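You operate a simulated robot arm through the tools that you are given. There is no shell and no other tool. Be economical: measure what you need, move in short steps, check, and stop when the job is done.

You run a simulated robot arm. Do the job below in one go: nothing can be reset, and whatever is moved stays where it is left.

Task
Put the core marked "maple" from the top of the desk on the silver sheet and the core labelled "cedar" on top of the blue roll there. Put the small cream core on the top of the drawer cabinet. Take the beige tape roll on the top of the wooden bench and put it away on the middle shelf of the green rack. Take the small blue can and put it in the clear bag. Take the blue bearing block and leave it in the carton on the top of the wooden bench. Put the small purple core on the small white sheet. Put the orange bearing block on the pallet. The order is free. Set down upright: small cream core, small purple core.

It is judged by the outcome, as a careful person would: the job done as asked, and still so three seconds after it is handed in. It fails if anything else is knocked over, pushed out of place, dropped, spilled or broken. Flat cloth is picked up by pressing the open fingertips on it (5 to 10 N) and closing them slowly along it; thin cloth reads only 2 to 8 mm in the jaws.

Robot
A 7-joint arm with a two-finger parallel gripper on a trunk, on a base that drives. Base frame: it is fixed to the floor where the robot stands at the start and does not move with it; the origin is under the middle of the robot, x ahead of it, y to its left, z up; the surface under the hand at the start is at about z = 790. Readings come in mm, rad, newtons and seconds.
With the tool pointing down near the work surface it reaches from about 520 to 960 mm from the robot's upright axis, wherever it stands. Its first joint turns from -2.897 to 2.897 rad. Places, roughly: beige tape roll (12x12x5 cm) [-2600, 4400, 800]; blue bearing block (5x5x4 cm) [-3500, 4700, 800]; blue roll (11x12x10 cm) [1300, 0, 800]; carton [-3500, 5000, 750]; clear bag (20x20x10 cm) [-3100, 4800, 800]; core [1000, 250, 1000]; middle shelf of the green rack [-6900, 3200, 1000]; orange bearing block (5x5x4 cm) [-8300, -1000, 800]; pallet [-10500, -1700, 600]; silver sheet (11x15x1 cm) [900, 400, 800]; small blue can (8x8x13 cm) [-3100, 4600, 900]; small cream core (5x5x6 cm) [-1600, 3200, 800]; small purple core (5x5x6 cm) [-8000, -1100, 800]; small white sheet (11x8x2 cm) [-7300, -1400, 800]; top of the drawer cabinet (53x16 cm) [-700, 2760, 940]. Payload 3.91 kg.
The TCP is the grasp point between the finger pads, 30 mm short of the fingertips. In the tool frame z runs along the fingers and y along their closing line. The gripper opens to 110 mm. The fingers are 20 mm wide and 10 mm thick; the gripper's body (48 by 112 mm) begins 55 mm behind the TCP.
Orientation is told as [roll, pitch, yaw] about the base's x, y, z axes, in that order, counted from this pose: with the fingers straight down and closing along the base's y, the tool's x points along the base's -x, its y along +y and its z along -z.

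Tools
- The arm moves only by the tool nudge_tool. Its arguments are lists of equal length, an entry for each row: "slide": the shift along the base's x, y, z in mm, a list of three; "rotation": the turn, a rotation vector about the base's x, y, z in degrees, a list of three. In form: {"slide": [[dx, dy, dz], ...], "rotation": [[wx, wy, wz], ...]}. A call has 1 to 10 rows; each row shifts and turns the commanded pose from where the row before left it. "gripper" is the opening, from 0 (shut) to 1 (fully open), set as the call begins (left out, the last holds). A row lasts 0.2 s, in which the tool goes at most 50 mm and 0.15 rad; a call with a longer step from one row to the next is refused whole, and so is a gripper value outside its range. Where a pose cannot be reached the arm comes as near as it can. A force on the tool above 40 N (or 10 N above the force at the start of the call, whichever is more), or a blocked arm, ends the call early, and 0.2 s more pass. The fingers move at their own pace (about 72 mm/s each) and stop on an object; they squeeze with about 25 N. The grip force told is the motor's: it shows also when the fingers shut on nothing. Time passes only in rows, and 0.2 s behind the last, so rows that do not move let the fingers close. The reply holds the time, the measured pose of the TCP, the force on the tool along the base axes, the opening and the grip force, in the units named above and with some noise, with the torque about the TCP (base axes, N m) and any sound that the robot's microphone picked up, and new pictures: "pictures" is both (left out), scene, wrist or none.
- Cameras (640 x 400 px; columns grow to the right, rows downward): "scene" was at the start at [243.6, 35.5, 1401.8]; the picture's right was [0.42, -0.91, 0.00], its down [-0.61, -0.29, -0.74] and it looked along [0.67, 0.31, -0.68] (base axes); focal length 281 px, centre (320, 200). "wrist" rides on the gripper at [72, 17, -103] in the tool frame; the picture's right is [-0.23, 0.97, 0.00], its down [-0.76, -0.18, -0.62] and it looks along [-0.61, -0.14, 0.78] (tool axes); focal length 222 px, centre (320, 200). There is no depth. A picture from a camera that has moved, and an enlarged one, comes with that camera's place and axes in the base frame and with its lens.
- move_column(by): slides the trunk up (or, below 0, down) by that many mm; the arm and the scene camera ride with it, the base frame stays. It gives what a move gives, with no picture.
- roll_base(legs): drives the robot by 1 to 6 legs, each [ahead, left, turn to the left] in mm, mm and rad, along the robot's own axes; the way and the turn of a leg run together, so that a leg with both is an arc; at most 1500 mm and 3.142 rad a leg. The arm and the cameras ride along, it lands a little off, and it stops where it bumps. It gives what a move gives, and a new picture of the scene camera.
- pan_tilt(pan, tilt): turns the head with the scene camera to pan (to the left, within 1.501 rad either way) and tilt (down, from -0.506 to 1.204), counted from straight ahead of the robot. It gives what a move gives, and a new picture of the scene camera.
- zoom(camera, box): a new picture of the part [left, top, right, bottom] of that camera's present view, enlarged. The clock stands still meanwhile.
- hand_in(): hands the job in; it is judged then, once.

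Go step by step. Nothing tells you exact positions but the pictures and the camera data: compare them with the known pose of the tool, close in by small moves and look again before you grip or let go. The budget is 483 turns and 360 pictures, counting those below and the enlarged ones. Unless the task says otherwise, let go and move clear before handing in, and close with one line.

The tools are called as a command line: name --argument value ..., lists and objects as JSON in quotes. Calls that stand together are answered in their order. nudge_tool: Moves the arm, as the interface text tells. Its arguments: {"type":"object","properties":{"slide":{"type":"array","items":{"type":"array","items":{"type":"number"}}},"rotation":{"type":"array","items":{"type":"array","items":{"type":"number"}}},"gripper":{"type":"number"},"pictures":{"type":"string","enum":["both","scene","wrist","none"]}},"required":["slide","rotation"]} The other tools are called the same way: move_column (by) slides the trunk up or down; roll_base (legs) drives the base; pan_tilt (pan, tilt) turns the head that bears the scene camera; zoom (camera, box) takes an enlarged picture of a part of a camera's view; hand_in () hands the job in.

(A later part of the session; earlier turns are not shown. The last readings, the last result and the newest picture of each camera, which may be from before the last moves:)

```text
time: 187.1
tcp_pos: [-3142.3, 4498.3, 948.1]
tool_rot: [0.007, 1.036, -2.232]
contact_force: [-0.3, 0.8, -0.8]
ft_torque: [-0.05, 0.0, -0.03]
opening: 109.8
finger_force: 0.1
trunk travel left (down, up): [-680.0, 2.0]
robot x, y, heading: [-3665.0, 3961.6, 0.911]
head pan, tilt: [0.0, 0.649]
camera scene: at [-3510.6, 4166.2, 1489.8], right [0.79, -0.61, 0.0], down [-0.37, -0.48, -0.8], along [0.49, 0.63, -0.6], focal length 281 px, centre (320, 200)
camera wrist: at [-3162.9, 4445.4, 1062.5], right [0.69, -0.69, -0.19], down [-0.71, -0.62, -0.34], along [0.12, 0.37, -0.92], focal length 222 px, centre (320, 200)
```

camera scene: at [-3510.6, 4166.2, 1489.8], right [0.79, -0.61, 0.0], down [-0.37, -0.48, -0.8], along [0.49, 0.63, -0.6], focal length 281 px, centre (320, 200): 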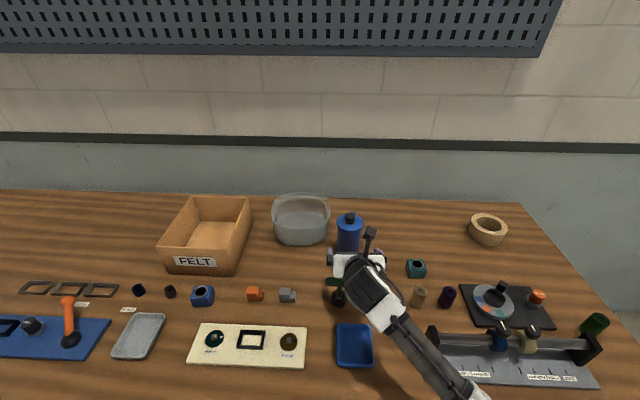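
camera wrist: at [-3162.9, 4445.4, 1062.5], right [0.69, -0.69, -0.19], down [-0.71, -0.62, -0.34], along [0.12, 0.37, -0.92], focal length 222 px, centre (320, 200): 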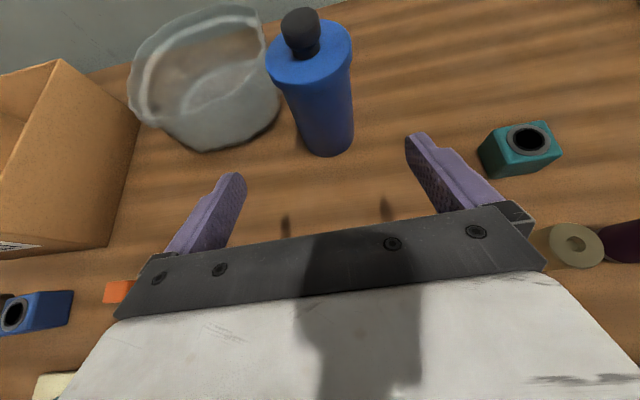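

Good. I slide in along the tool axis most of the way.

nudge_tool --slide '[[20, 25, -18], [20, 25, -18], [19, 24, -17], [0, 0, 0]]' --rotation '[[0, 0, 0], [0, 0, 0], [0, 0, 0], [0, 0, 0]]' --pictures "both"

```text
time: 188.1
tcp_pos: [-3081.8, 4569.7, 897.6]
tool_rot: [0.006, 1.038, -2.23]
contact_force: [0.1, 0.2, -0.6]
ft_torque: [-0.02, -0.02, -0.03]
opening: 110.1
finger_force: 0.1
trunk travel left (down, up): [-680.0, 2.0]
robot x, y, heading: [-3666.4, 3959.5, 0.911]
head pan, tilt: [0.0, 0.649]
camera scene: at [-3510.8, 4165.9, 1489.9], right [0.79, -0.61, 0.0], down [-0.37, -0.48, -0.8], along [0.49, 0.63, -0.6], focal length 281 px, centre (320, 200)
camera wrist: at [-3101.7, 4517.8, 1011.7], right [0.69, -0.69, -0.19], down [-0.71, -0.62, -0.34], along [0.12, 0.37, -0.92], focal length 222 px, centre (320, 200)
```

scene: 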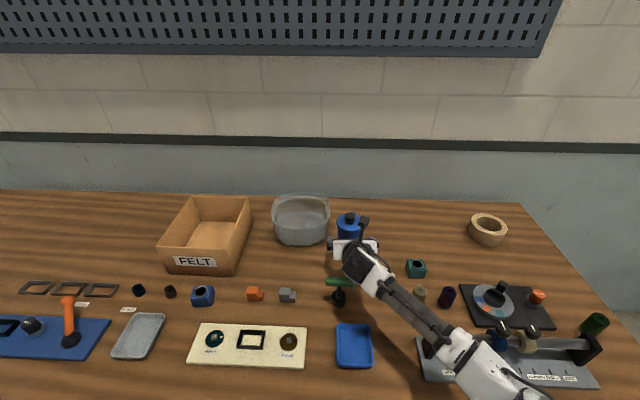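
wrist: 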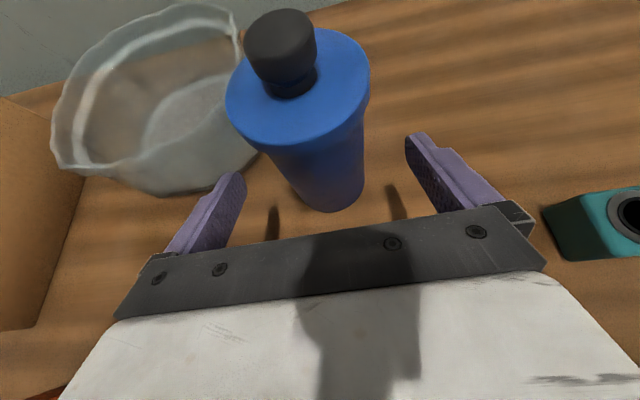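

Centred. I take the final advance, then close.

nudge_tool --slide '[[9, 12, -9], [8, 11, -8], [0, 0, 0]]' --rotation '[[0, 0, 0], [0, 0, 0], [0, 0, 0]]' --pictures "wrist"

zoom --camera "scene" --box '[290, 200, 386, 260]'

```text
time: 188.9
tcp_pos: [-3064.6, 4594.0, 879.6]
tool_rot: [0.005, 1.04, -2.233]
contact_force: [-0.4, -0.3, -1.2]
ft_torque: [0.02, 0.01, 0.05]
opening: 110.1
finger_force: 0.1
trunk travel left (down, up): [-680.0, 2.0]
robot x, y, heading: [-3665.0, 3965.6, 0.914]
head pan, tilt: [0.0, 0.649]
camera wrist: at [-3084.4, 4541.8, 993.8], right [0.69, -0.69, -0.19], down [-0.71, -0.62, -0.34], along [0.12, 0.37, -0.92], focal length 222 px, centre (320, 200)
```

wrist: 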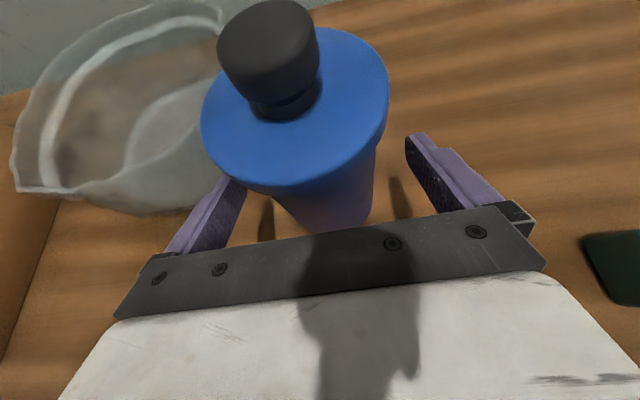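

```text
6.67 times, centred on (338, 230) of scene
camera zoom: at [-3510.6, 4166.1, 1489.8], right [0.79, -0.61, 0.0], down [-0.37, -0.48, -0.8], along [0.49, 0.63, -0.6], focal length 1875 px, centre (200, 0)
```

zoom: 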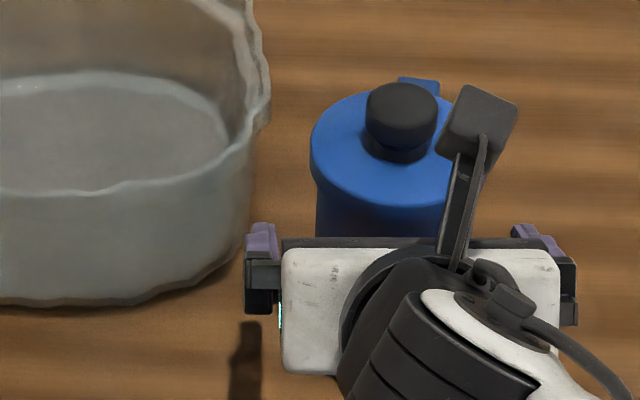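

Aligned. Closing on the body.

nudge_tool --slide '[[0, 0, 0], [0, 0, 0], [0, 0, 0], [0, 0, 0]]' --rotation '[[0, 0, 0], [0, 0, 0], [0, 0, 0], [0, 0, 0]]' --gripper 0 --pictures "wrist"

nudge_tool --slide '[[0, 0, 10], [0, 0, 20], [0, 0, 0]]' --rotation '[[0, 0, 0], [0, 0, 0], [0, 0, 0]]' --pictures "both"

```text
time: 189.9
tcp_pos: [-3065.4, 4594.4, 879.9]
tool_rot: [0.005, 1.038, -2.233]
contact_force: [-0.3, 0.5, 0.8]
ft_torque: [0.07, 0.06, 0.04]
opening: 68.3
finger_force: 24.9
trunk travel left (down, up): [-680.0, 2.0]
robot x, y, heading: [-3668.9, 3962.5, 0.918]
head pan, tilt: [0.0, 0.649]
camera wrist: at [-3084.6, 4541.8, 993.9], right [0.69, -0.69, -0.19], down [-0.71, -0.62, -0.34], along [0.12, 0.37, -0.92], focal length 222 px, centre (320, 200)
```

wrist: 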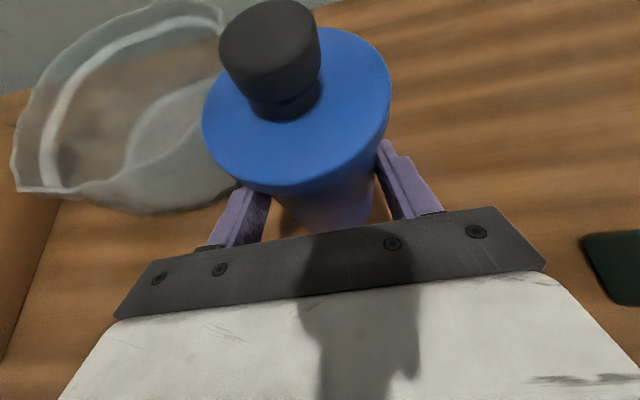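

```text
time: 190.7
tcp_pos: [-3065.4, 4593.3, 910.9]
tool_rot: [0.007, 1.036, -2.232]
contact_force: [0.3, -0.2, -4.3]
ft_torque: [-0.11, 0.07, -0.01]
opening: 68.6
finger_force: 25.6
trunk travel left (down, up): [-680.0, 2.0]
robot x, y, heading: [-3667.8, 3964.2, 0.917]
head pan, tilt: [0.0, 0.649]
camera scene: at [-3510.1, 4166.7, 1489.6], right [0.79, -0.61, 0.0], down [-0.37, -0.48, -0.8], along [0.49, 0.63, -0.61], focal length 281 px, centre (320, 200)
camera wrist: at [-3085.2, 4542.5, 1023.1], right [0.69, -0.69, -0.19], down [-0.71, -0.62, -0.34], along [0.12, 0.37, -0.92], focal length 222 px, centre (320, 200)
```

scene: 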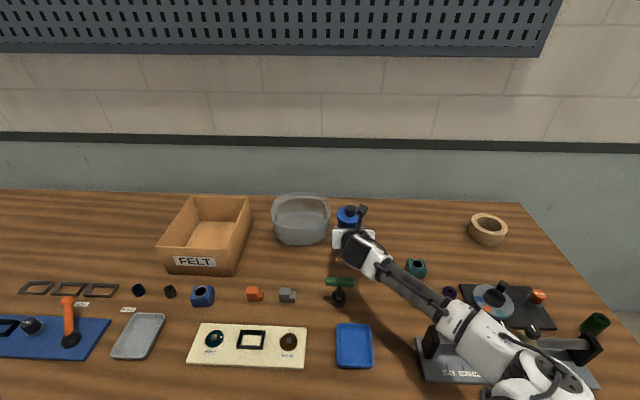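
wrist: 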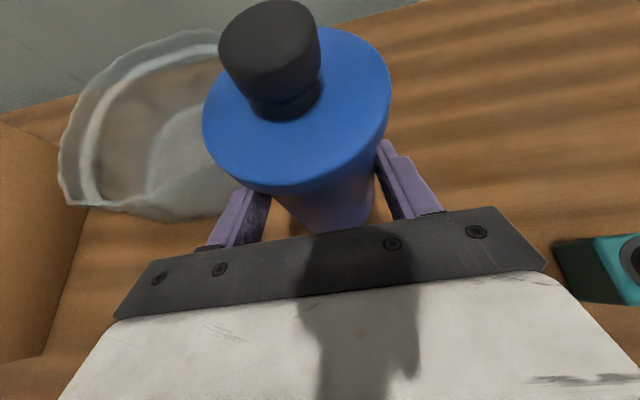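

The whole can lifts with its lid. I raise it over the bag's wall and carry it over the bag.

nudge_tool --slide '[[0, 0, 30], [0, 0, 40], [0, 0, 30], [-8, 35, 0], [-8, 35, 0], [-8, 40, 0], [-8, 40, 0], [-6, 35, 0], [0, 0, 0]]' --rotation '[[0, 0, 0], [0, 0, 0], [0, 0, 0], [0, 0, 0], [0, 0, 0], [0, 0, 0], [0, 0, 0], [0, 0, 0], [0, 0, 0]]' --pictures "both"

zoom --camera "scene" --box '[250, 150, 410, 250]'

```text
time: 192.7
tcp_pos: [-3101.7, 4776.3, 1008.7]
tool_rot: [0.008, 1.038, -2.233]
contact_force: [-0.1, -0.1, -4.0]
ft_torque: [-0.08, 0.08, -0.02]
opening: 68.8
finger_force: 25.1
trunk travel left (down, up): [-680.0, 2.0]
robot x, y, heading: [-3664.7, 3965.6, 0.918]
head pan, tilt: [0.0, 0.649]
camera scene: at [-3510.1, 4166.1, 1489.7], right [0.79, -0.61, 0.0], down [-0.37, -0.48, -0.8], along [0.49, 0.63, -0.6], focal length 281 px, centre (320, 200)
camera wrist: at [-3121.7, 4725.2, 1122.4], right [0.69, -0.69, -0.19], down [-0.71, -0.62, -0.34], along [0.12, 0.37, -0.92], focal length 222 px, centre (320, 200)
```

scene: 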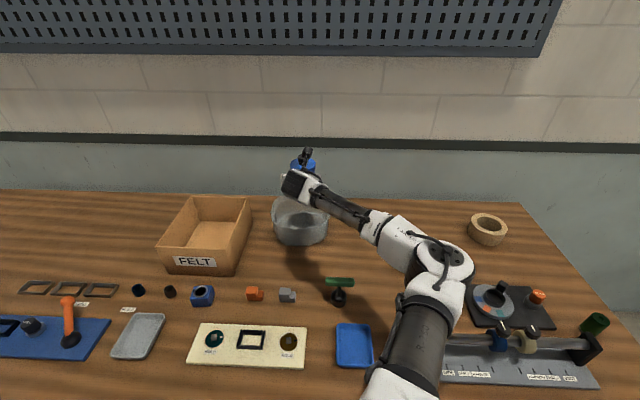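
wrist: 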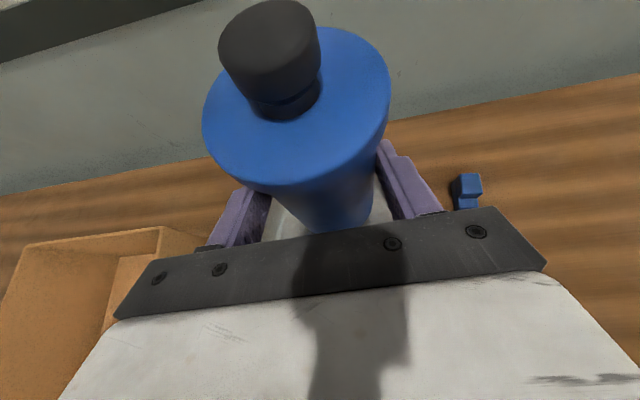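

```text
4.00 times, centred on (330, 200) of scene
camera zoom: at [-3510.1, 4166.1, 1489.7], right [0.79, -0.61, 0.0], down [-0.37, -0.48, -0.8], along [0.49, 0.63, -0.6], focal length 1125 px, centre (280, 200)
```

zoom: 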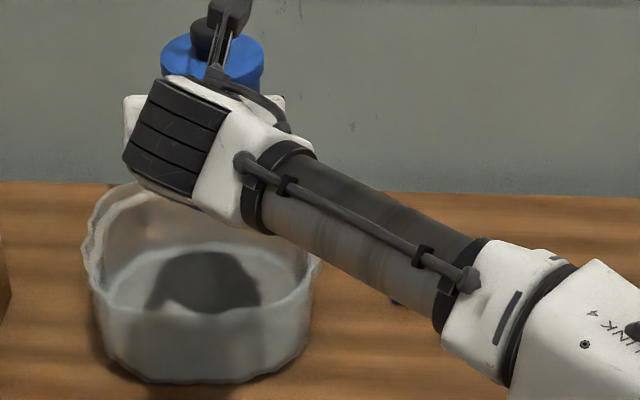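

I correct 15 mm to the left and lower the can into the bag stepwise.

nudge_tool --slide '[[-9, 13, 0], [0, 0, -30], [0, 0, -30], [0, 0, -25], [0, 0, 0]]' --rotation '[[0, 0, 0], [0, 0, 0], [0, 0, 0], [0, 0, 0], [0, 0, 0]]' --pictures "wrist"

zoom --camera "scene" --box '[250, 150, 410, 250]'

```text
time: 193.9
tcp_pos: [-3112.4, 4790.6, 926.1]
tool_rot: [0.006, 1.039, -2.233]
contact_force: [-0.8, -0.1, -5.3]
ft_torque: [-0.08, 0.06, -0.01]
opening: 68.4
finger_force: 25.0
trunk travel left (down, up): [-680.0, 2.0]
robot x, y, heading: [-3664.4, 3961.5, 0.916]
head pan, tilt: [0.0, 0.649]
camera wrist: at [-3131.7, 4738.9, 1039.6], right [0.69, -0.69, -0.19], down [-0.71, -0.62, -0.34], along [0.12, 0.37, -0.92], focal length 222 px, centre (320, 200)
```

wrist: 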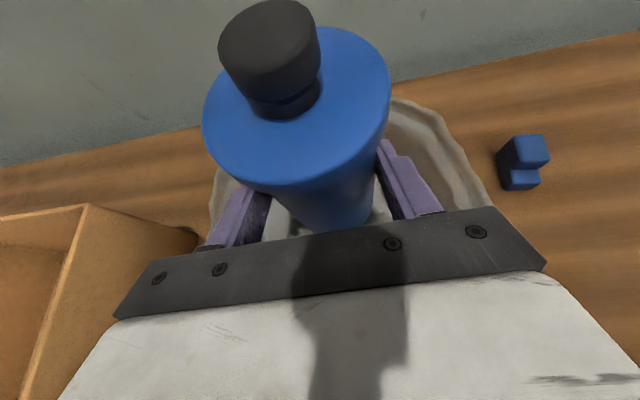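

```text
4.00 times, centred on (330, 200) of scene
camera zoom: at [-3510.4, 4166.5, 1489.7], right [0.79, -0.61, 0.0], down [-0.37, -0.48, -0.8], along [0.49, 0.63, -0.6], focal length 1125 px, centre (280, 200)
```

zoom: 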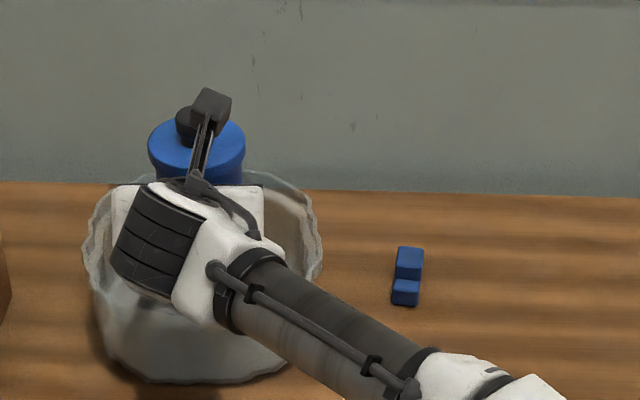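

Laterally centred in the bag. I lower further.

nudge_tool --slide '[[0, 0, -12], [0, 0, -12], [0, 0, -8], [0, 0, 0]]' --rotation '[[0, 0, 0], [0, 0, 0], [0, 0, 0], [0, 0, 0]]' --pictures "both"

```text
time: 194.9
tcp_pos: [-3112.6, 4792.5, 892.5]
tool_rot: [0.008, 1.038, -2.231]
contact_force: [0.7, -0.7, -4.2]
ft_torque: [-0.08, 0.08, 0.01]
opening: 68.4
finger_force: 25.3
trunk travel left (down, up): [-680.0, 2.0]
robot x, y, heading: [-3664.0, 3964.8, 0.915]
head pan, tilt: [0.0, 0.649]
camera scene: at [-3510.2, 4166.7, 1489.7], right [0.79, -0.61, 0.0], down [-0.37, -0.48, -0.8], along [0.49, 0.63, -0.6], focal length 281 px, centre (320, 200)
camera wrist: at [-3132.7, 4739.6, 1006.8], right [0.69, -0.69, -0.19], down [-0.71, -0.62, -0.34], along [0.12, 0.37, -0.92], focal length 222 px, centre (320, 200)
```

scene: 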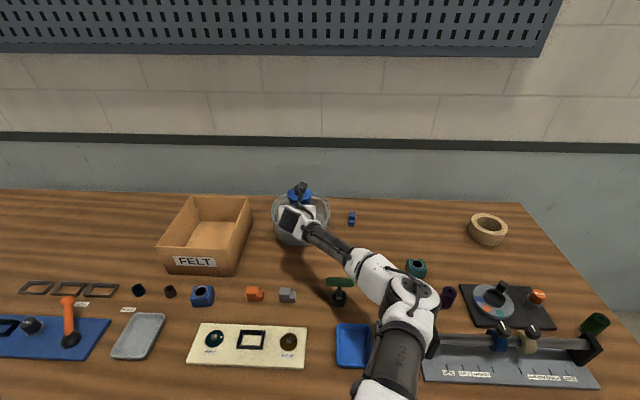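
wrist: 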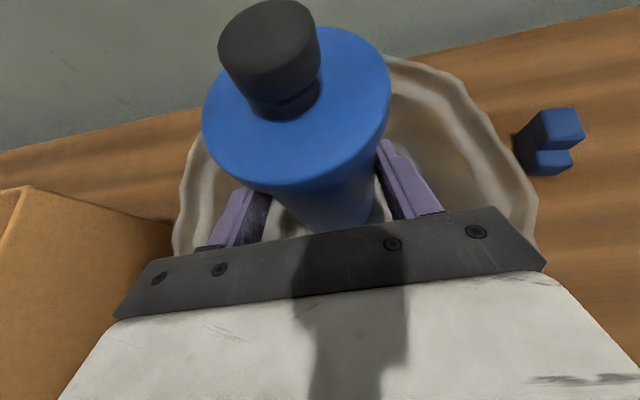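

The can is slightly left of centre, so I shift it 7 mm and set it down gently.

nudge_tool --slide '[[6, -4, 0], [0, 0, -4], [0, 0, -3], [0, 0, 0]]' --rotation '[[0, 0, 0], [0, 0, 0], [0, 0, 0], [0, 0, 0]]' --pictures "none"

nudge_tool --slide '[[0, 0, -2], [0, 0, 0]]' --rotation '[[0, 0, 0], [0, 0, 0]]' --pictures "none"

nudge_tool --slide '[[0, 0, -2], [0, 0, 0]]' --rotation '[[0, 0, 0], [0, 0, 0]]' --pictures "none"

```text
time: 195.9
tcp_pos: [-3107.3, 4787.5, 887.4]
tool_rot: [0.005, 1.041, -2.232]
contact_force: [1.6, 1.0, 1.2]
ft_torque: [-0.39, 0.24, 0.03]
opening: 68.6
finger_force: 24.2
trunk travel left (down, up): [-680.0, 2.0]
robot x, y, heading: [-3667.0, 3960.4, 0.917]
head pan, tilt: [0.0, 0.649]
```

```text
time: 196.5
tcp_pos: [-3105.7, 4787.5, 887.6]
tool_rot: [0.008, 1.042, -2.23]
contact_force: [3.5, 4.0, 10.9]
ft_torque: [-0.81, 0.45, -0.02]
opening: 68.4
finger_force: 24.7
trunk travel left (down, up): [-680.0, 2.0]
robot x, y, heading: [-3662.7, 3963.2, 0.915]
head pan, tilt: [0.0, 0.649]
```

```text
time: 197.1
tcp_pos: [-3107.0, 4786.7, 887.8]
tool_rot: [0.007, 1.044, -2.232]
contact_force: [6.3, 6.0, 23.4]
ft_torque: [-1.52, 0.87, 0.1]
opening: 68.6
finger_force: 25.2
trunk travel left (down, up): [-680.0, 2.0]
robot x, y, heading: [-3667.4, 3960.4, 0.916]
head pan, tilt: [0.0, 0.649]
```

The can rests in the bag. I ease up 3 mm, open, and withdraw back along the tool axis.

nudge_tool --slide '[[0, 0, 3], [0, 0, 0]]' --rotation '[[0, 0, 0], [0, 0, 0]]' --pictures "none"

nudge_tool --slide '[[0, 0, 0], [0, 0, 0], [0, 0, 0], [-5, -7, 6], [-11, -14, 14], [-16, -20, 22], [-16, -20, 30], [-16, -20, 35], [-10, -15, 40]]' --rotation '[[0, 0, 0], [0, 0, 0], [0, 0, 0], [0, 0, 0], [0, 0, 0], [0, 0, 0], [0, 0, 0], [0, 0, 0], [0, 0, 0]]' --gripper 0.9 --pictures "both"

```text
time: 197.7
tcp_pos: [-3110.0, 4786.6, 886.4]
tool_rot: [0.007, 1.038, -2.232]
contact_force: [5.3, 4.7, 15.8]
ft_torque: [-1.14, 0.59, 0.1]
opening: 68.5
finger_force: 24.7
trunk travel left (down, up): [-680.0, 2.0]
robot x, y, heading: [-3665.8, 3960.4, 0.916]
head pan, tilt: [0.0, 0.649]
```

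```text
time: 199.7
tcp_pos: [-3182.0, 4691.3, 1034.1]
tool_rot: [0.007, 1.038, -2.232]
contact_force: [0.7, 0.2, 0.5]
ft_torque: [0.0, 0.0, 0.01]
opening: 98.8
finger_force: 0.1
trunk travel left (down, up): [-680.0, 2.0]
robot x, y, heading: [-3662.9, 3962.4, 0.913]
head pan, tilt: [0.0, 0.649]
camera scene: at [-3510.9, 4165.7, 1489.9], right [0.79, -0.61, 0.0], down [-0.37, -0.48, -0.8], along [0.49, 0.63, -0.6], focal length 281 px, centre (320, 200)
camera wrist: at [-3201.5, 4639.2, 1147.0], right [0.69, -0.69, -0.19], down [-0.71, -0.62, -0.34], along [0.12, 0.37, -0.92], focal length 222 px, centre (320, 200)
```

scene: 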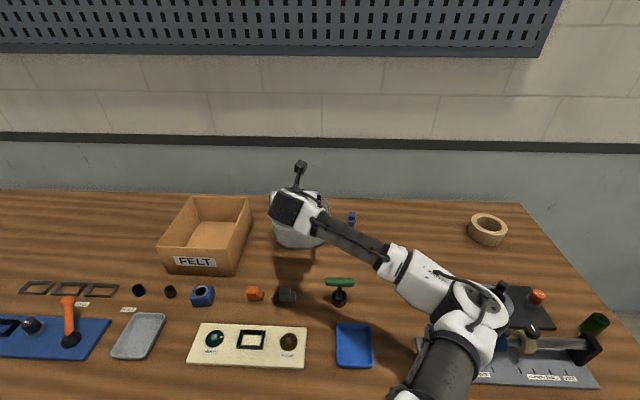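
wrist: 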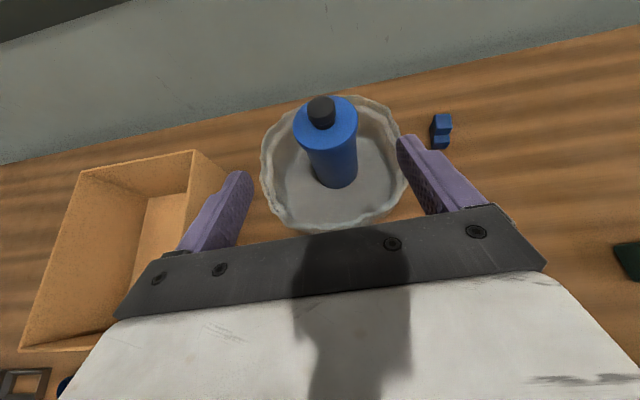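

The can stands in the bag, lid on. I straighten and unflip the tool, then move the base left towards the bearing block and carton.

nudge_tool --slide '[[-10, -15, 20], [-10, -15, 20], [-10, -15, 20], [-10, -15, 10], [-10, -15, 0], [-10, -15, 0], [-10, -15, 0]]' --rotation '[[-6.71, 5.21, 0], [-6.71, 5.21, 0], [-6.71, 5.21, 0], [-6.71, 5.21, 0], [-6.71, 5.21, 0], [-6.71, 5.21, 0], [-6.71, 5.21, 0]]' --pictures "none"

nudge_tool --slide '[[0, 0, 0], [0, 0, 0], [0, 0, 0], [0, 0, 0], [0, 0, 0], [0, 0, 0], [0, 0, 0], [0, 0, 0], [0, 0, 0], [0, 0, 0]]' --rotation '[[0, 0, -8.5], [0, 0, -8.5], [0, 0, -8.5], [0, 0, -8.5], [0, 0, -8.5], [0, 0, -8.5], [0, 0, -8.5], [0, 0, -8.5], [0, 0, -8.5], [0, 0, -8.5]]' --pictures "none"

nudge_tool --slide '[[0, 0, 0], [0, 0, 0], [0, 0, 0], [0, 0, 0], [0, 0, 0], [0, 0, 0], [0, 0, 0], [0, 0, 0], [0, 0, 0], [0, 0, 0]]' --rotation '[[0, 0, -8.5], [0, 0, -8.5], [0, 0, -8.5], [0, 0, -8.5], [0, 0, -8.5], [0, 0, -8.5], [0, 0, -8.5], [0, 0, -8.5], [0, 0, -8.5], [0, 0, -8.5]]' --pictures "none"

roll_base --legs '[[0, 370, 0]]'

```text
time: 201.3
tcp_pos: [-3249.9, 4584.4, 1104.3]
tool_rot: [0.006, -0.003, -2.23]
contact_force: [0.2, 0.0, -0.2]
ft_torque: [-0.01, -0.01, -0.03]
opening: 99.3
finger_force: 0.0
trunk travel left (down, up): [-680.0, 2.0]
robot x, y, heading: [-3663.9, 3967.8, 0.916]
head pan, tilt: [0.0, 0.649]
```

```text
time: 203.5
tcp_pos: [-3250.5, 4585.9, 1104.1]
tool_rot: [0.006, 0.0, 2.565]
contact_force: [-1.0, 0.3, 0.8]
ft_torque: [0.01, 0.0, 0.01]
opening: 98.8
finger_force: 0.0
trunk travel left (down, up): [-680.0, 2.0]
robot x, y, heading: [-3667.1, 3960.3, 0.911]
head pan, tilt: [0.0, 0.649]
```

```text
time: 205.7
tcp_pos: [-3249.3, 4585.7, 1103.8]
tool_rot: [0.006, 0.001, 1.081]
contact_force: [-0.1, -0.4, -0.4]
ft_torque: [0.01, 0.03, 0.0]
opening: 99.0
finger_force: 0.0
trunk travel left (down, up): [-680.0, 2.0]
robot x, y, heading: [-3665.7, 3960.9, 0.916]
head pan, tilt: [0.0, 0.649]
```

```text
time: 209.1
tcp_pos: [-3542.1, 4812.6, 1103.6]
tool_rot: [0.007, 0.0, 1.084]
contact_force: [0.5, 0.0, 0.6]
ft_torque: [0.0, -0.02, 0.0]
opening: 99.2
finger_force: 0.1
trunk travel left (down, up): [-680.0, 2.0]
robot x, y, heading: [-3956.8, 4189.0, 0.91]
head pan, tilt: [0.0, 0.649]
camera scene: at [-3803.2, 4391.9, 1489.8], right [0.79, -0.61, 0.0], down [-0.37, -0.48, -0.8], along [0.49, 0.63, -0.6], focal length 281 px, centre (320, 200)
```

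scene: 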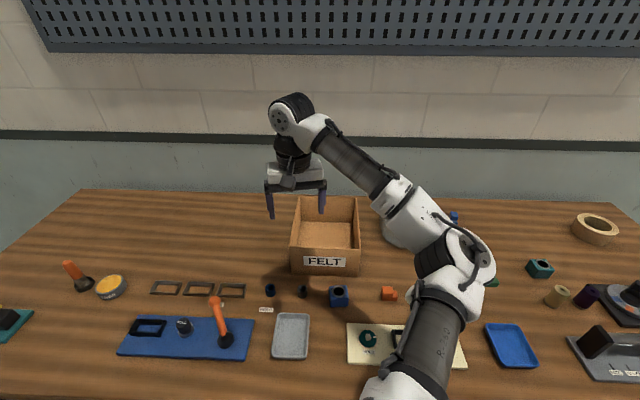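

Now the block and the carton are in comfortable reach. I zoom on them.

zoom --camera "scene" --box '[260, 190, 420, 310]'

```text
3.33 times, centred on (340, 250) of scene
camera zoom: at [-3803.2, 4391.9, 1489.8], right [0.79, -0.61, 0.0], down [-0.37, -0.48, -0.8], along [0.49, 0.63, -0.6], focal length 937 px, centre (253, 33)
```

zoom: 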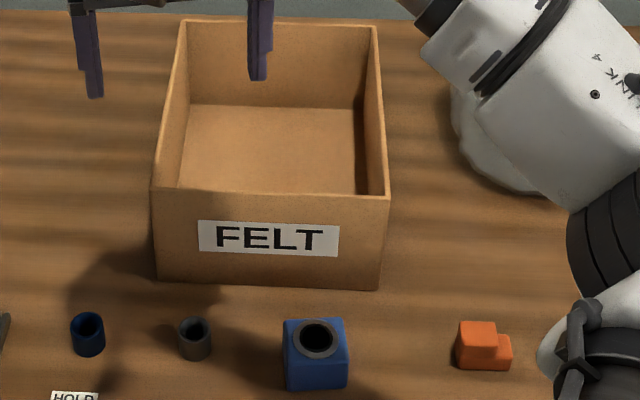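

The blue bearing block is at about (-3483, 4722), square to the bench. I move over it.

nudge_tool --slide '[[20, -30, 0], [20, -30, 0], [19, -31, -10], [0, 0, -45], [0, 0, -45], [0, 0, -40], [0, 0, 0]]' --rotation '[[0, 0, -5], [0, 0, -5], [0, 0, 0], [0, 0, 0], [0, 0, 0], [0, 0, 0], [0, 0, 0]]' --gripper 0.8 --pictures "wrist"

```text
time: 210.7
tcp_pos: [-3482.1, 4721.6, 965.6]
tool_rot: [0.007, 0.0, 0.91]
contact_force: [0.1, -0.4, 0.6]
ft_torque: [0.01, 0.01, -0.01]
opening: 88.0
finger_force: 0.1
trunk travel left (down, up): [-680.0, 2.0]
robot x, y, heading: [-3961.1, 4188.1, 0.909]
head pan, tilt: [0.0, 0.649]
camera wrist: at [-3539.5, 4673.2, 1067.1], right [-0.63, 0.78, 0.01], down [0.61, 0.49, 0.62], along [0.48, 0.4, -0.78], focal length 222 px, centre (320, 200)
```

wrist: 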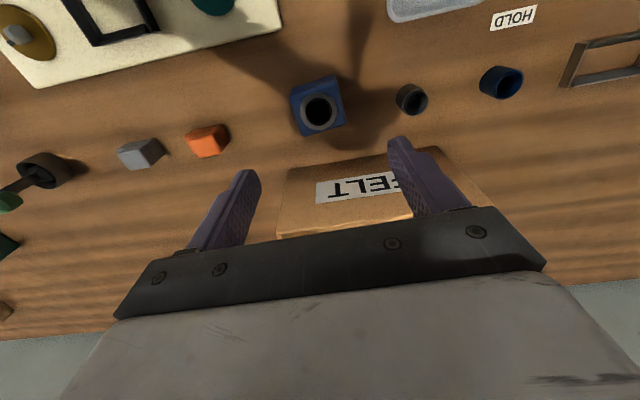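

Shift 5 mm, then descend beside the block and close.

nudge_tool --slide '[[-4, -5, -30], [0, 0, -40], [0, 0, -30], [0, 0, -20], [0, 0, 0]]' --rotation '[[0, 0, 0], [0, 0, 0], [0, 0, 0], [0, 0, 0], [0, 0, 0]]' --pictures "wrist"

```text
time: 211.9
tcp_pos: [-3488.4, 4715.5, 842.2]
tool_rot: [0.005, 0.0, 0.909]
contact_force: [-0.4, -0.2, -0.3]
ft_torque: [0.0, -0.02, 0.03]
opening: 88.0
finger_force: 0.0
trunk travel left (down, up): [-680.0, 2.0]
robot x, y, heading: [-3958.2, 4185.3, 0.911]
head pan, tilt: [0.0, 0.649]
camera wrist: at [-3545.5, 4667.5, 944.7], right [-0.63, 0.78, 0.01], down [0.61, 0.49, 0.62], along [0.48, 0.4, -0.78], focal length 222 px, centre (320, 200)
```

wrist: 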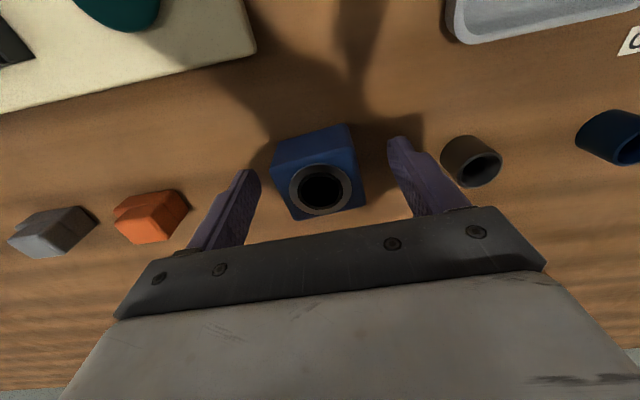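

The block is centred between the fingers. I lower 7 mm and close.

nudge_tool --slide '[[0, 0, -7], [0, 0, 0]]' --rotation '[[0, 0, 0], [0, 0, 0]]' --pictures "none"

nudge_tool --slide '[[0, 0, 0], [0, 0, 0], [0, 0, 0], [0, 0, 0]]' --rotation '[[0, 0, 0], [0, 0, 0], [0, 0, 0], [0, 0, 0]]' --gripper 0 --pictures "none"

nudge_tool --slide '[[0, 0, 15], [0, 0, 35], [0, 0, 45], [0, 0, 45], [0, 0, 0]]' --rotation '[[0, 0, 0], [0, 0, 0], [0, 0, 0], [0, 0, 0], [0, 0, 0]]' --pictures "both"

```text
time: 212.5
tcp_pos: [-3486.0, 4715.3, 837.3]
tool_rot: [0.006, -0.001, 0.909]
contact_force: [0.3, 0.1, 0.3]
ft_torque: [0.0, 0.0, 0.0]
opening: 88.3
finger_force: 0.1
trunk travel left (down, up): [-680.0, 2.0]
robot x, y, heading: [-3961.3, 4187.6, 0.912]
head pan, tilt: [0.0, 0.649]
```

```text
time: 213.5
tcp_pos: [-3486.2, 4716.6, 835.8]
tool_rot: [0.006, 0.0, 0.91]
contact_force: [1.9, 0.0, 2.0]
ft_torque: [-0.11, -0.15, 0.05]
opening: 50.6
finger_force: 24.9
trunk travel left (down, up): [-680.0, 2.0]
robot x, y, heading: [-3957.9, 4190.1, 0.91]
head pan, tilt: [0.0, 0.649]
```

```text
time: 214.7
tcp_pos: [-3484.4, 4713.5, 977.5]
tool_rot: [0.008, 0.002, 0.91]
contact_force: [0.2, 0.0, -4.4]
ft_torque: [0.0, 0.01, 0.0]
opening: 50.3
finger_force: 24.9
trunk travel left (down, up): [-680.0, 2.0]
robot x, y, heading: [-3956.6, 4189.4, 0.911]
head pan, tilt: [0.0, 0.649]
camera scene: at [-3802.5, 4392.3, 1489.6], right [0.79, -0.61, 0.0], down [-0.37, -0.48, -0.8], along [0.49, 0.63, -0.61], focal length 281 px, centre (320, 200)
camera wrist: at [-3541.3, 4664.3, 1079.7], right [-0.63, 0.78, 0.01], down [0.61, 0.49, 0.62], along [0.48, 0.39, -0.78], focal length 222 px, centre (320, 200)
```

scene: 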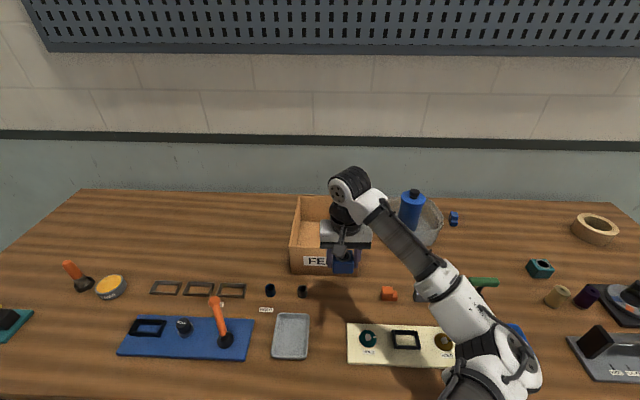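
wrist: 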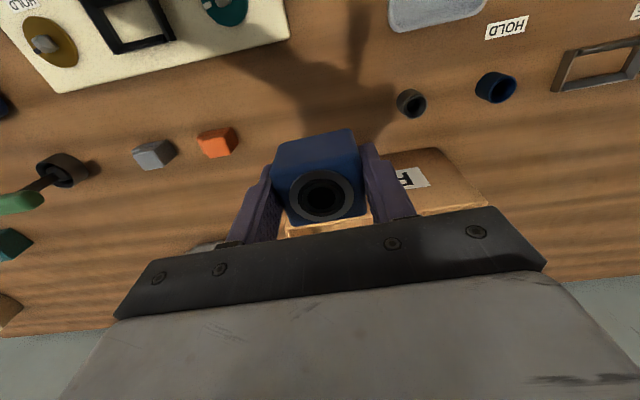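

Block held. The carton's rim is about z 918, its inside centred near (-3385, 4895). I raise and carry it over.

nudge_tool --slide '[[0, 0, 30], [21, 41, 0], [21, 41, 0], [21, 41, 0], [20, 38, 0], [0, 0, 0]]' --rotation '[[0, 0, 0], [0, 0, 0], [0, 0, 0], [0, 0, 0], [0, 0, 0], [0, 0, 0]]' --pictures "both"

```text
time: 216.1
tcp_pos: [-3405.3, 4877.6, 1004.6]
tool_rot: [0.007, 0.0, 0.908]
contact_force: [-0.4, 0.1, -4.7]
ft_torque: [0.02, 0.01, 0.02]
opening: 49.8
finger_force: 24.6
trunk travel left (down, up): [-680.0, 2.0]
robot x, y, heading: [-3958.0, 4186.4, 0.918]
head pan, tilt: [0.0, 0.649]
camera scene: at [-3802.6, 4391.7, 1489.7], right [0.79, -0.61, 0.0], down [-0.37, -0.48, -0.8], along [0.49, 0.63, -0.6], focal length 281 px, centre (320, 200)
camera wrist: at [-3462.4, 4829.5, 1107.1], right [-0.63, 0.78, 0.01], down [0.61, 0.49, 0.62], along [0.48, 0.39, -0.78], focal length 222 px, centre (320, 200)
```

scene: 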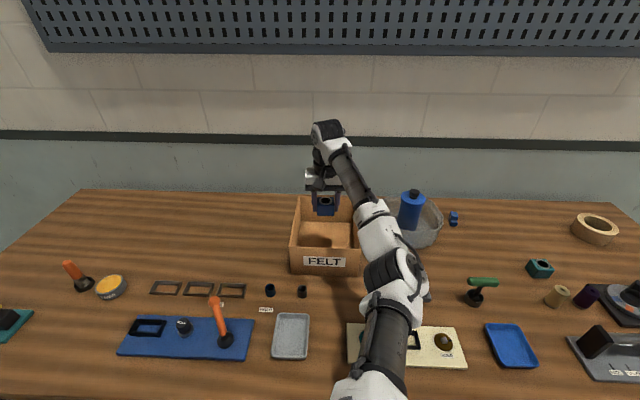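
wrist: 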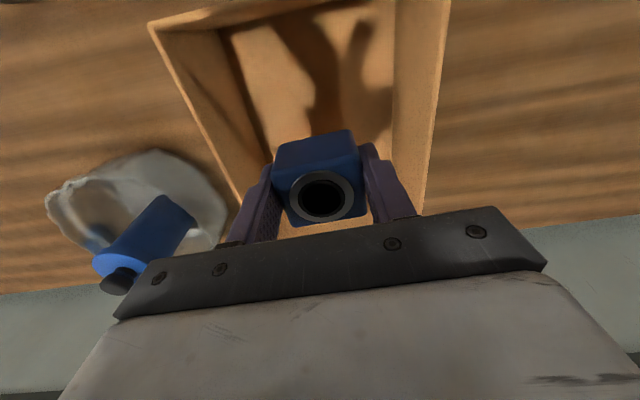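

I'm on the carton's centre line. I go 25 mm further in for camera clearance, then lower.

nudge_tool --slide '[[16, 19, 0], [0, 0, -40], [0, 0, -40], [0, 0, -40], [0, 0, -20], [0, 0, 0]]' --rotation '[[0, 0, 0], [0, 0, 0], [0, 0, 0], [0, 0, 0], [0, 0, 0], [0, 0, 0]]' --pictures "both"

```text
time: 217.5
tcp_pos: [-3387.5, 4896.4, 862.8]
tool_rot: [0.006, 0.003, 0.908]
contact_force: [0.1, 1.3, -3.9]
ft_torque: [-0.02, 0.03, -0.01]
opening: 50.1
finger_force: 25.5
trunk travel left (down, up): [-680.0, 2.0]
robot x, y, heading: [-3960.5, 4186.0, 0.913]
head pan, tilt: [0.0, 0.649]
camera scene: at [-3802.6, 4392.1, 1489.7], right [0.79, -0.61, 0.0], down [-0.37, -0.48, -0.8], along [0.49, 0.63, -0.6], focal length 281 px, centre (320, 200)
camera wrist: at [-3445.6, 4847.9, 965.2], right [-0.63, 0.78, 0.01], down [0.61, 0.49, 0.62], along [0.48, 0.4, -0.78], focal length 222 px, centre (320, 200)
```

scene: 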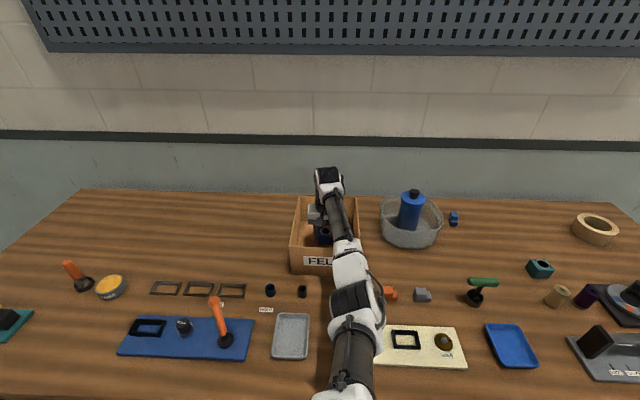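
wrist: 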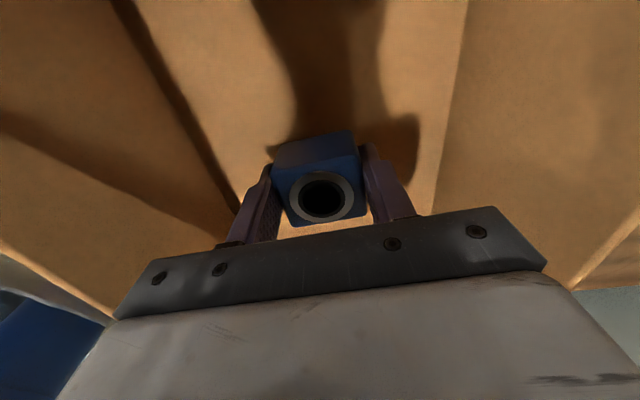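

Inside the carton. I lower to the floor.

nudge_tool --slide '[[0, 0, -8], [0, 0, -6], [0, 0, -3], [0, 0, 0]]' --rotation '[[0, 0, 0], [0, 0, 0], [0, 0, 0], [0, 0, 0]]' --pictures "none"

nudge_tool --slide '[[0, 0, -3], [0, 0, 0]]' --rotation '[[0, 0, 0], [0, 0, 0]]' --pictures "none"

nudge_tool --slide '[[0, 0, -2], [0, 0, 0]]' --rotation '[[0, 0, 0], [0, 0, 0]]' --pictures "none"

```text
time: 218.5
tcp_pos: [-3389.8, 4896.0, 847.3]
tool_rot: [0.007, 0.001, 0.91]
contact_force: [0.8, 0.3, -3.8]
ft_torque: [-0.01, 0.01, 0.01]
opening: 49.7
finger_force: 25.3
trunk travel left (down, up): [-680.0, 2.0]
robot x, y, heading: [-3959.8, 4185.6, 0.919]
head pan, tilt: [0.0, 0.649]
```

```text
time: 219.1
tcp_pos: [-3388.6, 4894.4, 845.4]
tool_rot: [0.007, 0.004, 0.91]
contact_force: [-0.8, 0.5, -4.0]
ft_torque: [-0.04, -0.04, 0.01]
opening: 49.9
finger_force: 25.5
trunk travel left (down, up): [-680.0, 2.0]
robot x, y, heading: [-3960.9, 4186.9, 0.915]
head pan, tilt: [0.0, 0.649]
```

```text
time: 219.7
tcp_pos: [-3388.6, 4895.9, 842.7]
tool_rot: [0.008, 0.001, 0.909]
contact_force: [0.2, -0.3, -3.4]
ft_torque: [-0.01, -0.01, -0.03]
opening: 49.8
finger_force: 25.0
trunk travel left (down, up): [-680.0, 2.0]
robot x, y, heading: [-3958.1, 4187.0, 0.912]
head pan, tilt: [0.0, 0.649]
```

nudge_tool --slide '[[0, 0, -2], [0, 0, 0]]' --rotation '[[0, 0, 0], [0, 0, 0]]' --pictures "none"

nudge_tool --slide '[[0, 0, -2], [0, 0, 0]]' --rotation '[[0, 0, 0], [0, 0, 0]]' --pictures "none"

nudge_tool --slide '[[0, 0, -2], [0, 0, 0]]' --rotation '[[0, 0, 0], [0, 0, 0]]' --pictures "none"

```text
time: 220.3
tcp_pos: [-3387.8, 4894.3, 842.0]
tool_rot: [0.007, -0.003, 0.909]
contact_force: [-1.5, 2.6, 2.1]
ft_torque: [-0.14, 0.01, -0.01]
opening: 49.8
finger_force: 24.8
trunk travel left (down, up): [-680.0, 2.0]
robot x, y, heading: [-3960.9, 4185.5, 0.915]
head pan, tilt: [0.0, 0.649]
```

```text
time: 220.9
tcp_pos: [-3387.4, 4896.4, 842.2]
tool_rot: [0.006, -0.001, 0.91]
contact_force: [-1.3, -0.1, 12.5]
ft_torque: [-0.52, -0.08, -0.04]
opening: 50.0
finger_force: 25.4
trunk travel left (down, up): [-680.0, 2.0]
robot x, y, heading: [-3959.1, 4188.0, 0.913]
head pan, tilt: [0.0, 0.649]
```

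```text
time: 221.5
tcp_pos: [-3387.1, 4896.3, 842.7]
tool_rot: [0.006, -0.005, 0.909]
contact_force: [2.0, 3.0, 21.0]
ft_torque: [-0.5, -0.22, 0.03]
opening: 50.2
finger_force: 25.0
trunk travel left (down, up): [-680.0, 2.0]
robot x, y, heading: [-3959.2, 4191.9, 0.916]
head pan, tilt: [0.0, 0.649]
```

It's on the floor of the carton. I ease up, open to 80 mm and rise.

nudge_tool --slide '[[0, 0, 3], [0, 0, 0]]' --rotation '[[0, 0, 0], [0, 0, 0]]' --pictures "none"

nudge_tool --slide '[[0, 0, 0], [0, 0, 0], [0, 0, 10], [0, 0, 30], [0, 0, 40], [0, 0, 45], [0, 0, 45], [0, 0, 20]]' --rotation '[[0, 0, 0], [0, 0, 0], [0, 0, 0], [0, 0, 0], [0, 0, 0], [0, 0, 0], [0, 0, 0], [0, 0, 0]]' --gripper 0.7 --pictures "wrist"

```text
time: 222.1
tcp_pos: [-3388.5, 4895.9, 842.1]
tool_rot: [0.008, 0.0, 0.909]
contact_force: [4.6, 3.6, 8.5]
ft_torque: [-0.01, -0.46, 0.1]
opening: 49.9
finger_force: 25.0
trunk travel left (down, up): [-680.0, 2.0]
robot x, y, heading: [-3957.5, 4188.6, 0.913]
head pan, tilt: [0.0, 0.649]
```

```text
time: 223.9
tcp_pos: [-3387.8, 4896.5, 1030.9]
tool_rot: [0.008, 0.001, 0.907]
contact_force: [-0.3, 0.0, -0.2]
ft_torque: [-0.01, 0.0, 0.0]
opening: 77.3
finger_force: 0.1
trunk travel left (down, up): [-680.0, 2.0]
robot x, y, heading: [-3954.2, 4187.1, 0.909]
head pan, tilt: [0.0, 0.649]
camera wrist: at [-3446.3, 4849.4, 1133.1], right [-0.63, 0.78, 0.01], down [0.61, 0.49, 0.62], along [0.48, 0.39, -0.78], focal length 222 px, centre (320, 200)
```

wrist: 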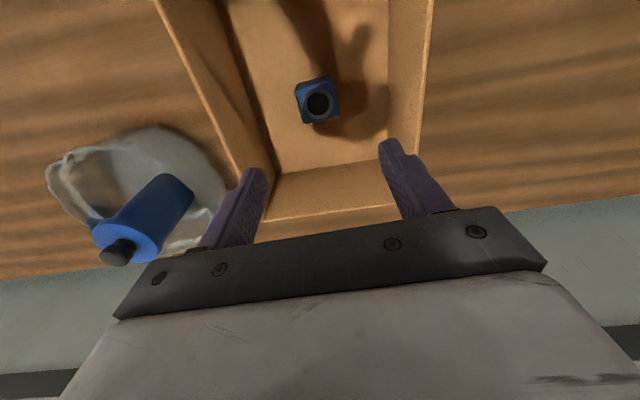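

The block is in the carton. Before picking the tape roll I want to see the green rack's shelf to choose the grip, so I back off and look that way.

nudge_tool --slide '[[-20, -28, 30], [-20, -28, 30], [-20, -28, 30], [-20, -28, 0]]' --rotation '[[0, 0, 0], [0, 0, 0], [0, 0, 0], [0, 0, 0]]' --pictures "none"

roll_base --legs '[[-400, -300, 0], [0, 0, 1.4]]'

pan_tilt --pan 1.1 --tilt 0.15

```text
time: 224.9
tcp_pos: [-3468.3, 4783.3, 1121.6]
tool_rot: [0.007, 0.001, 0.91]
contact_force: [0.2, 0.0, -0.2]
ft_torque: [0.0, 0.01, 0.02]
opening: 77.2
finger_force: 0.1
trunk travel left (down, up): [-680.0, 2.0]
robot x, y, heading: [-3958.1, 4188.9, 0.91]
head pan, tilt: [0.0, 0.649]
```

```text
time: 231.3
tcp_pos: [-4437.3, 4293.3, 1120.6]
tool_rot: [0.008, 0.001, 2.271]
contact_force: [0.0, 0.7, -0.3]
ft_torque: [0.0, -0.02, -0.05]
opening: 77.2
finger_force: 0.0
trunk travel left (down, up): [-680.0, 2.0]
robot x, y, heading: [-3958.4, 3686.7, 2.269]
head pan, tilt: [0.0, 0.649]
camera scene: at [-4126.4, 3886.1, 1489.8], right [0.76, 0.65, 0.0], down [0.39, -0.46, -0.8], along [-0.51, 0.61, -0.6], focal length 281 px, centre (320, 200)
```

scene: 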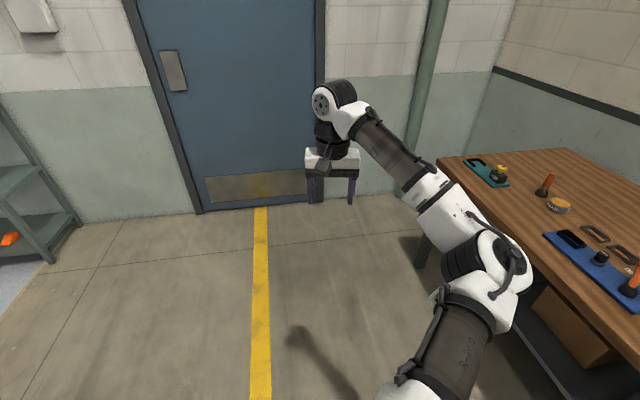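

```text
time: 232.6
tcp_pos: [-4438.1, 4294.6, 1120.1]
tool_rot: [0.007, 0.0, 2.268]
contact_force: [-0.5, 1.6, 0.1]
ft_torque: [-0.01, 0.01, 0.02]
opening: 77.0
finger_force: 0.1
trunk travel left (down, up): [-680.0, 2.0]
robot x, y, heading: [-3956.9, 3690.1, 2.272]
head pan, tilt: [1.1, 0.15]
camera scene: at [-4160.5, 3798.7, 1535.5], right [-0.23, 0.97, 0.0], down [0.15, 0.03, -0.99], along [-0.96, -0.23, -0.15], focal length 281 px, centre (320, 200)
```

scene: 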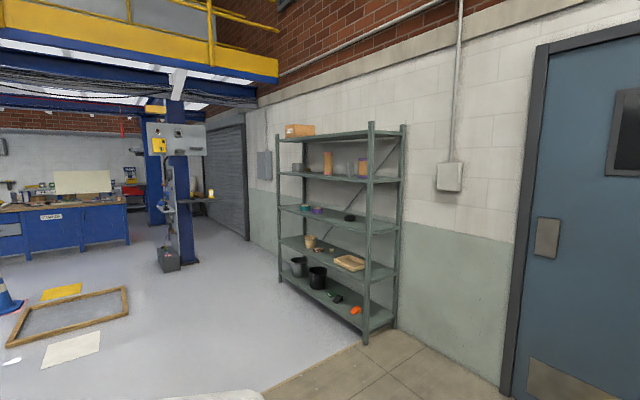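

zoom --camera "scene" --box '[260, 110, 420, 350]'

```text
1.67 times, centred on (340, 230) of scene
camera zoom: at [-4160.5, 3798.7, 1535.5], right [-0.23, 0.97, 0.0], down [0.15, 0.03, -0.99], along [-0.96, -0.23, -0.15], focal length 469 px, centre (287, 150)
```

zoom: 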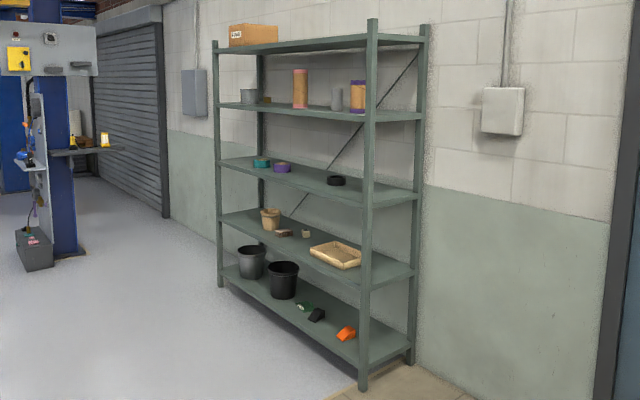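

The middle shelf (third, z ≈ 975, with teal, purple and black rolls) has about 350 mm clearance. I'll grip the tape by its ring wall with a modest tilt. Back to the bench, in front of the tape.

roll_base --legs '[[0, 0, -1.36], [200, -590, 0], [185, 0, 0]]'

pan_tilt --pan 0.0 --tilt 0.65

```text
time: 242.2
tcp_pos: [-2762.5, 4202.7, 1119.4]
tool_rot: [0.007, 0.002, 0.883]
contact_force: [0.3, -1.0, -0.5]
ft_torque: [-0.02, -0.01, 0.0]
opening: 77.1
finger_force: 0.1
trunk travel left (down, up): [-680.0, 2.0]
robot x, y, heading: [-3269.9, 3619.4, 0.888]
head pan, tilt: [1.1, 0.15]
camera scene: at [-3201.5, 3838.8, 1535.4], right [0.92, 0.4, 0.0], down [0.06, -0.14, -0.99], along [-0.4, 0.91, -0.15], focal length 281 px, centre (320, 200)
```

scene: 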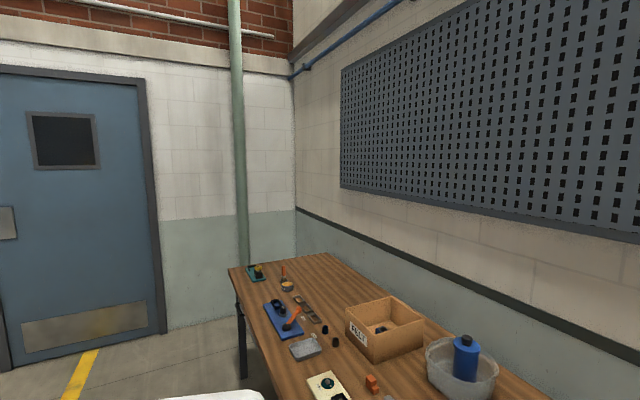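

```text
time: 243.5
tcp_pos: [-2764.4, 4203.2, 1120.4]
tool_rot: [0.007, 0.001, 0.881]
contact_force: [-0.3, 0.2, 0.2]
ft_torque: [0.01, -0.01, 0.0]
opening: 77.1
finger_force: 0.0
trunk travel left (down, up): [-680.0, 2.0]
robot x, y, heading: [-3272.1, 3621.1, 0.887]
head pan, tilt: [0.0, 0.649]
camera scene: at [-3109.9, 3820.4, 1489.8], right [0.77, -0.63, 0.0], down [-0.38, -0.47, -0.8], along [0.5, 0.62, -0.6], focal length 281 px, centre (320, 200)
```

scene: 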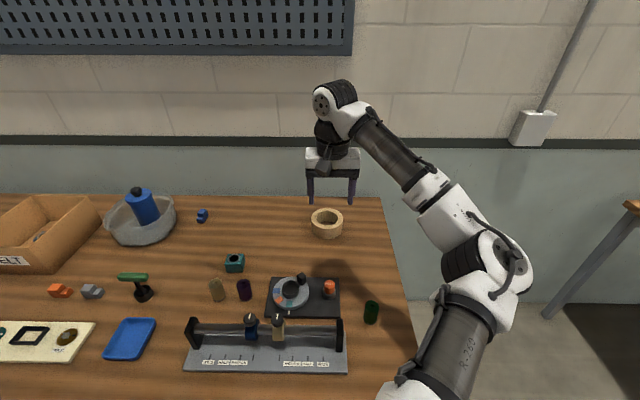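

The tape is at about (-2623, 4384). I tilt 25°, half-open the jaws, and go above its left wall.

nudge_tool --slide '[[0, 0, 0], [0, 0, 0], [0, 0, 0], [20, 40, -10], [20, 40, -20], [20, 40, -30], [15, 40, -30], [0, 0, 0]]' --rotation '[[6.43, -5.3, 0], [6.43, -5.3, 0], [6.43, -5.3, 0], [0, 0, 0], [0, 0, 0], [0, 0, 0], [0, 0, 0], [0, 0, 0]]' --gripper 0.55 --pictures "wrist"

```text
refused: row 6 steps farther than a row can; nothing moved
```

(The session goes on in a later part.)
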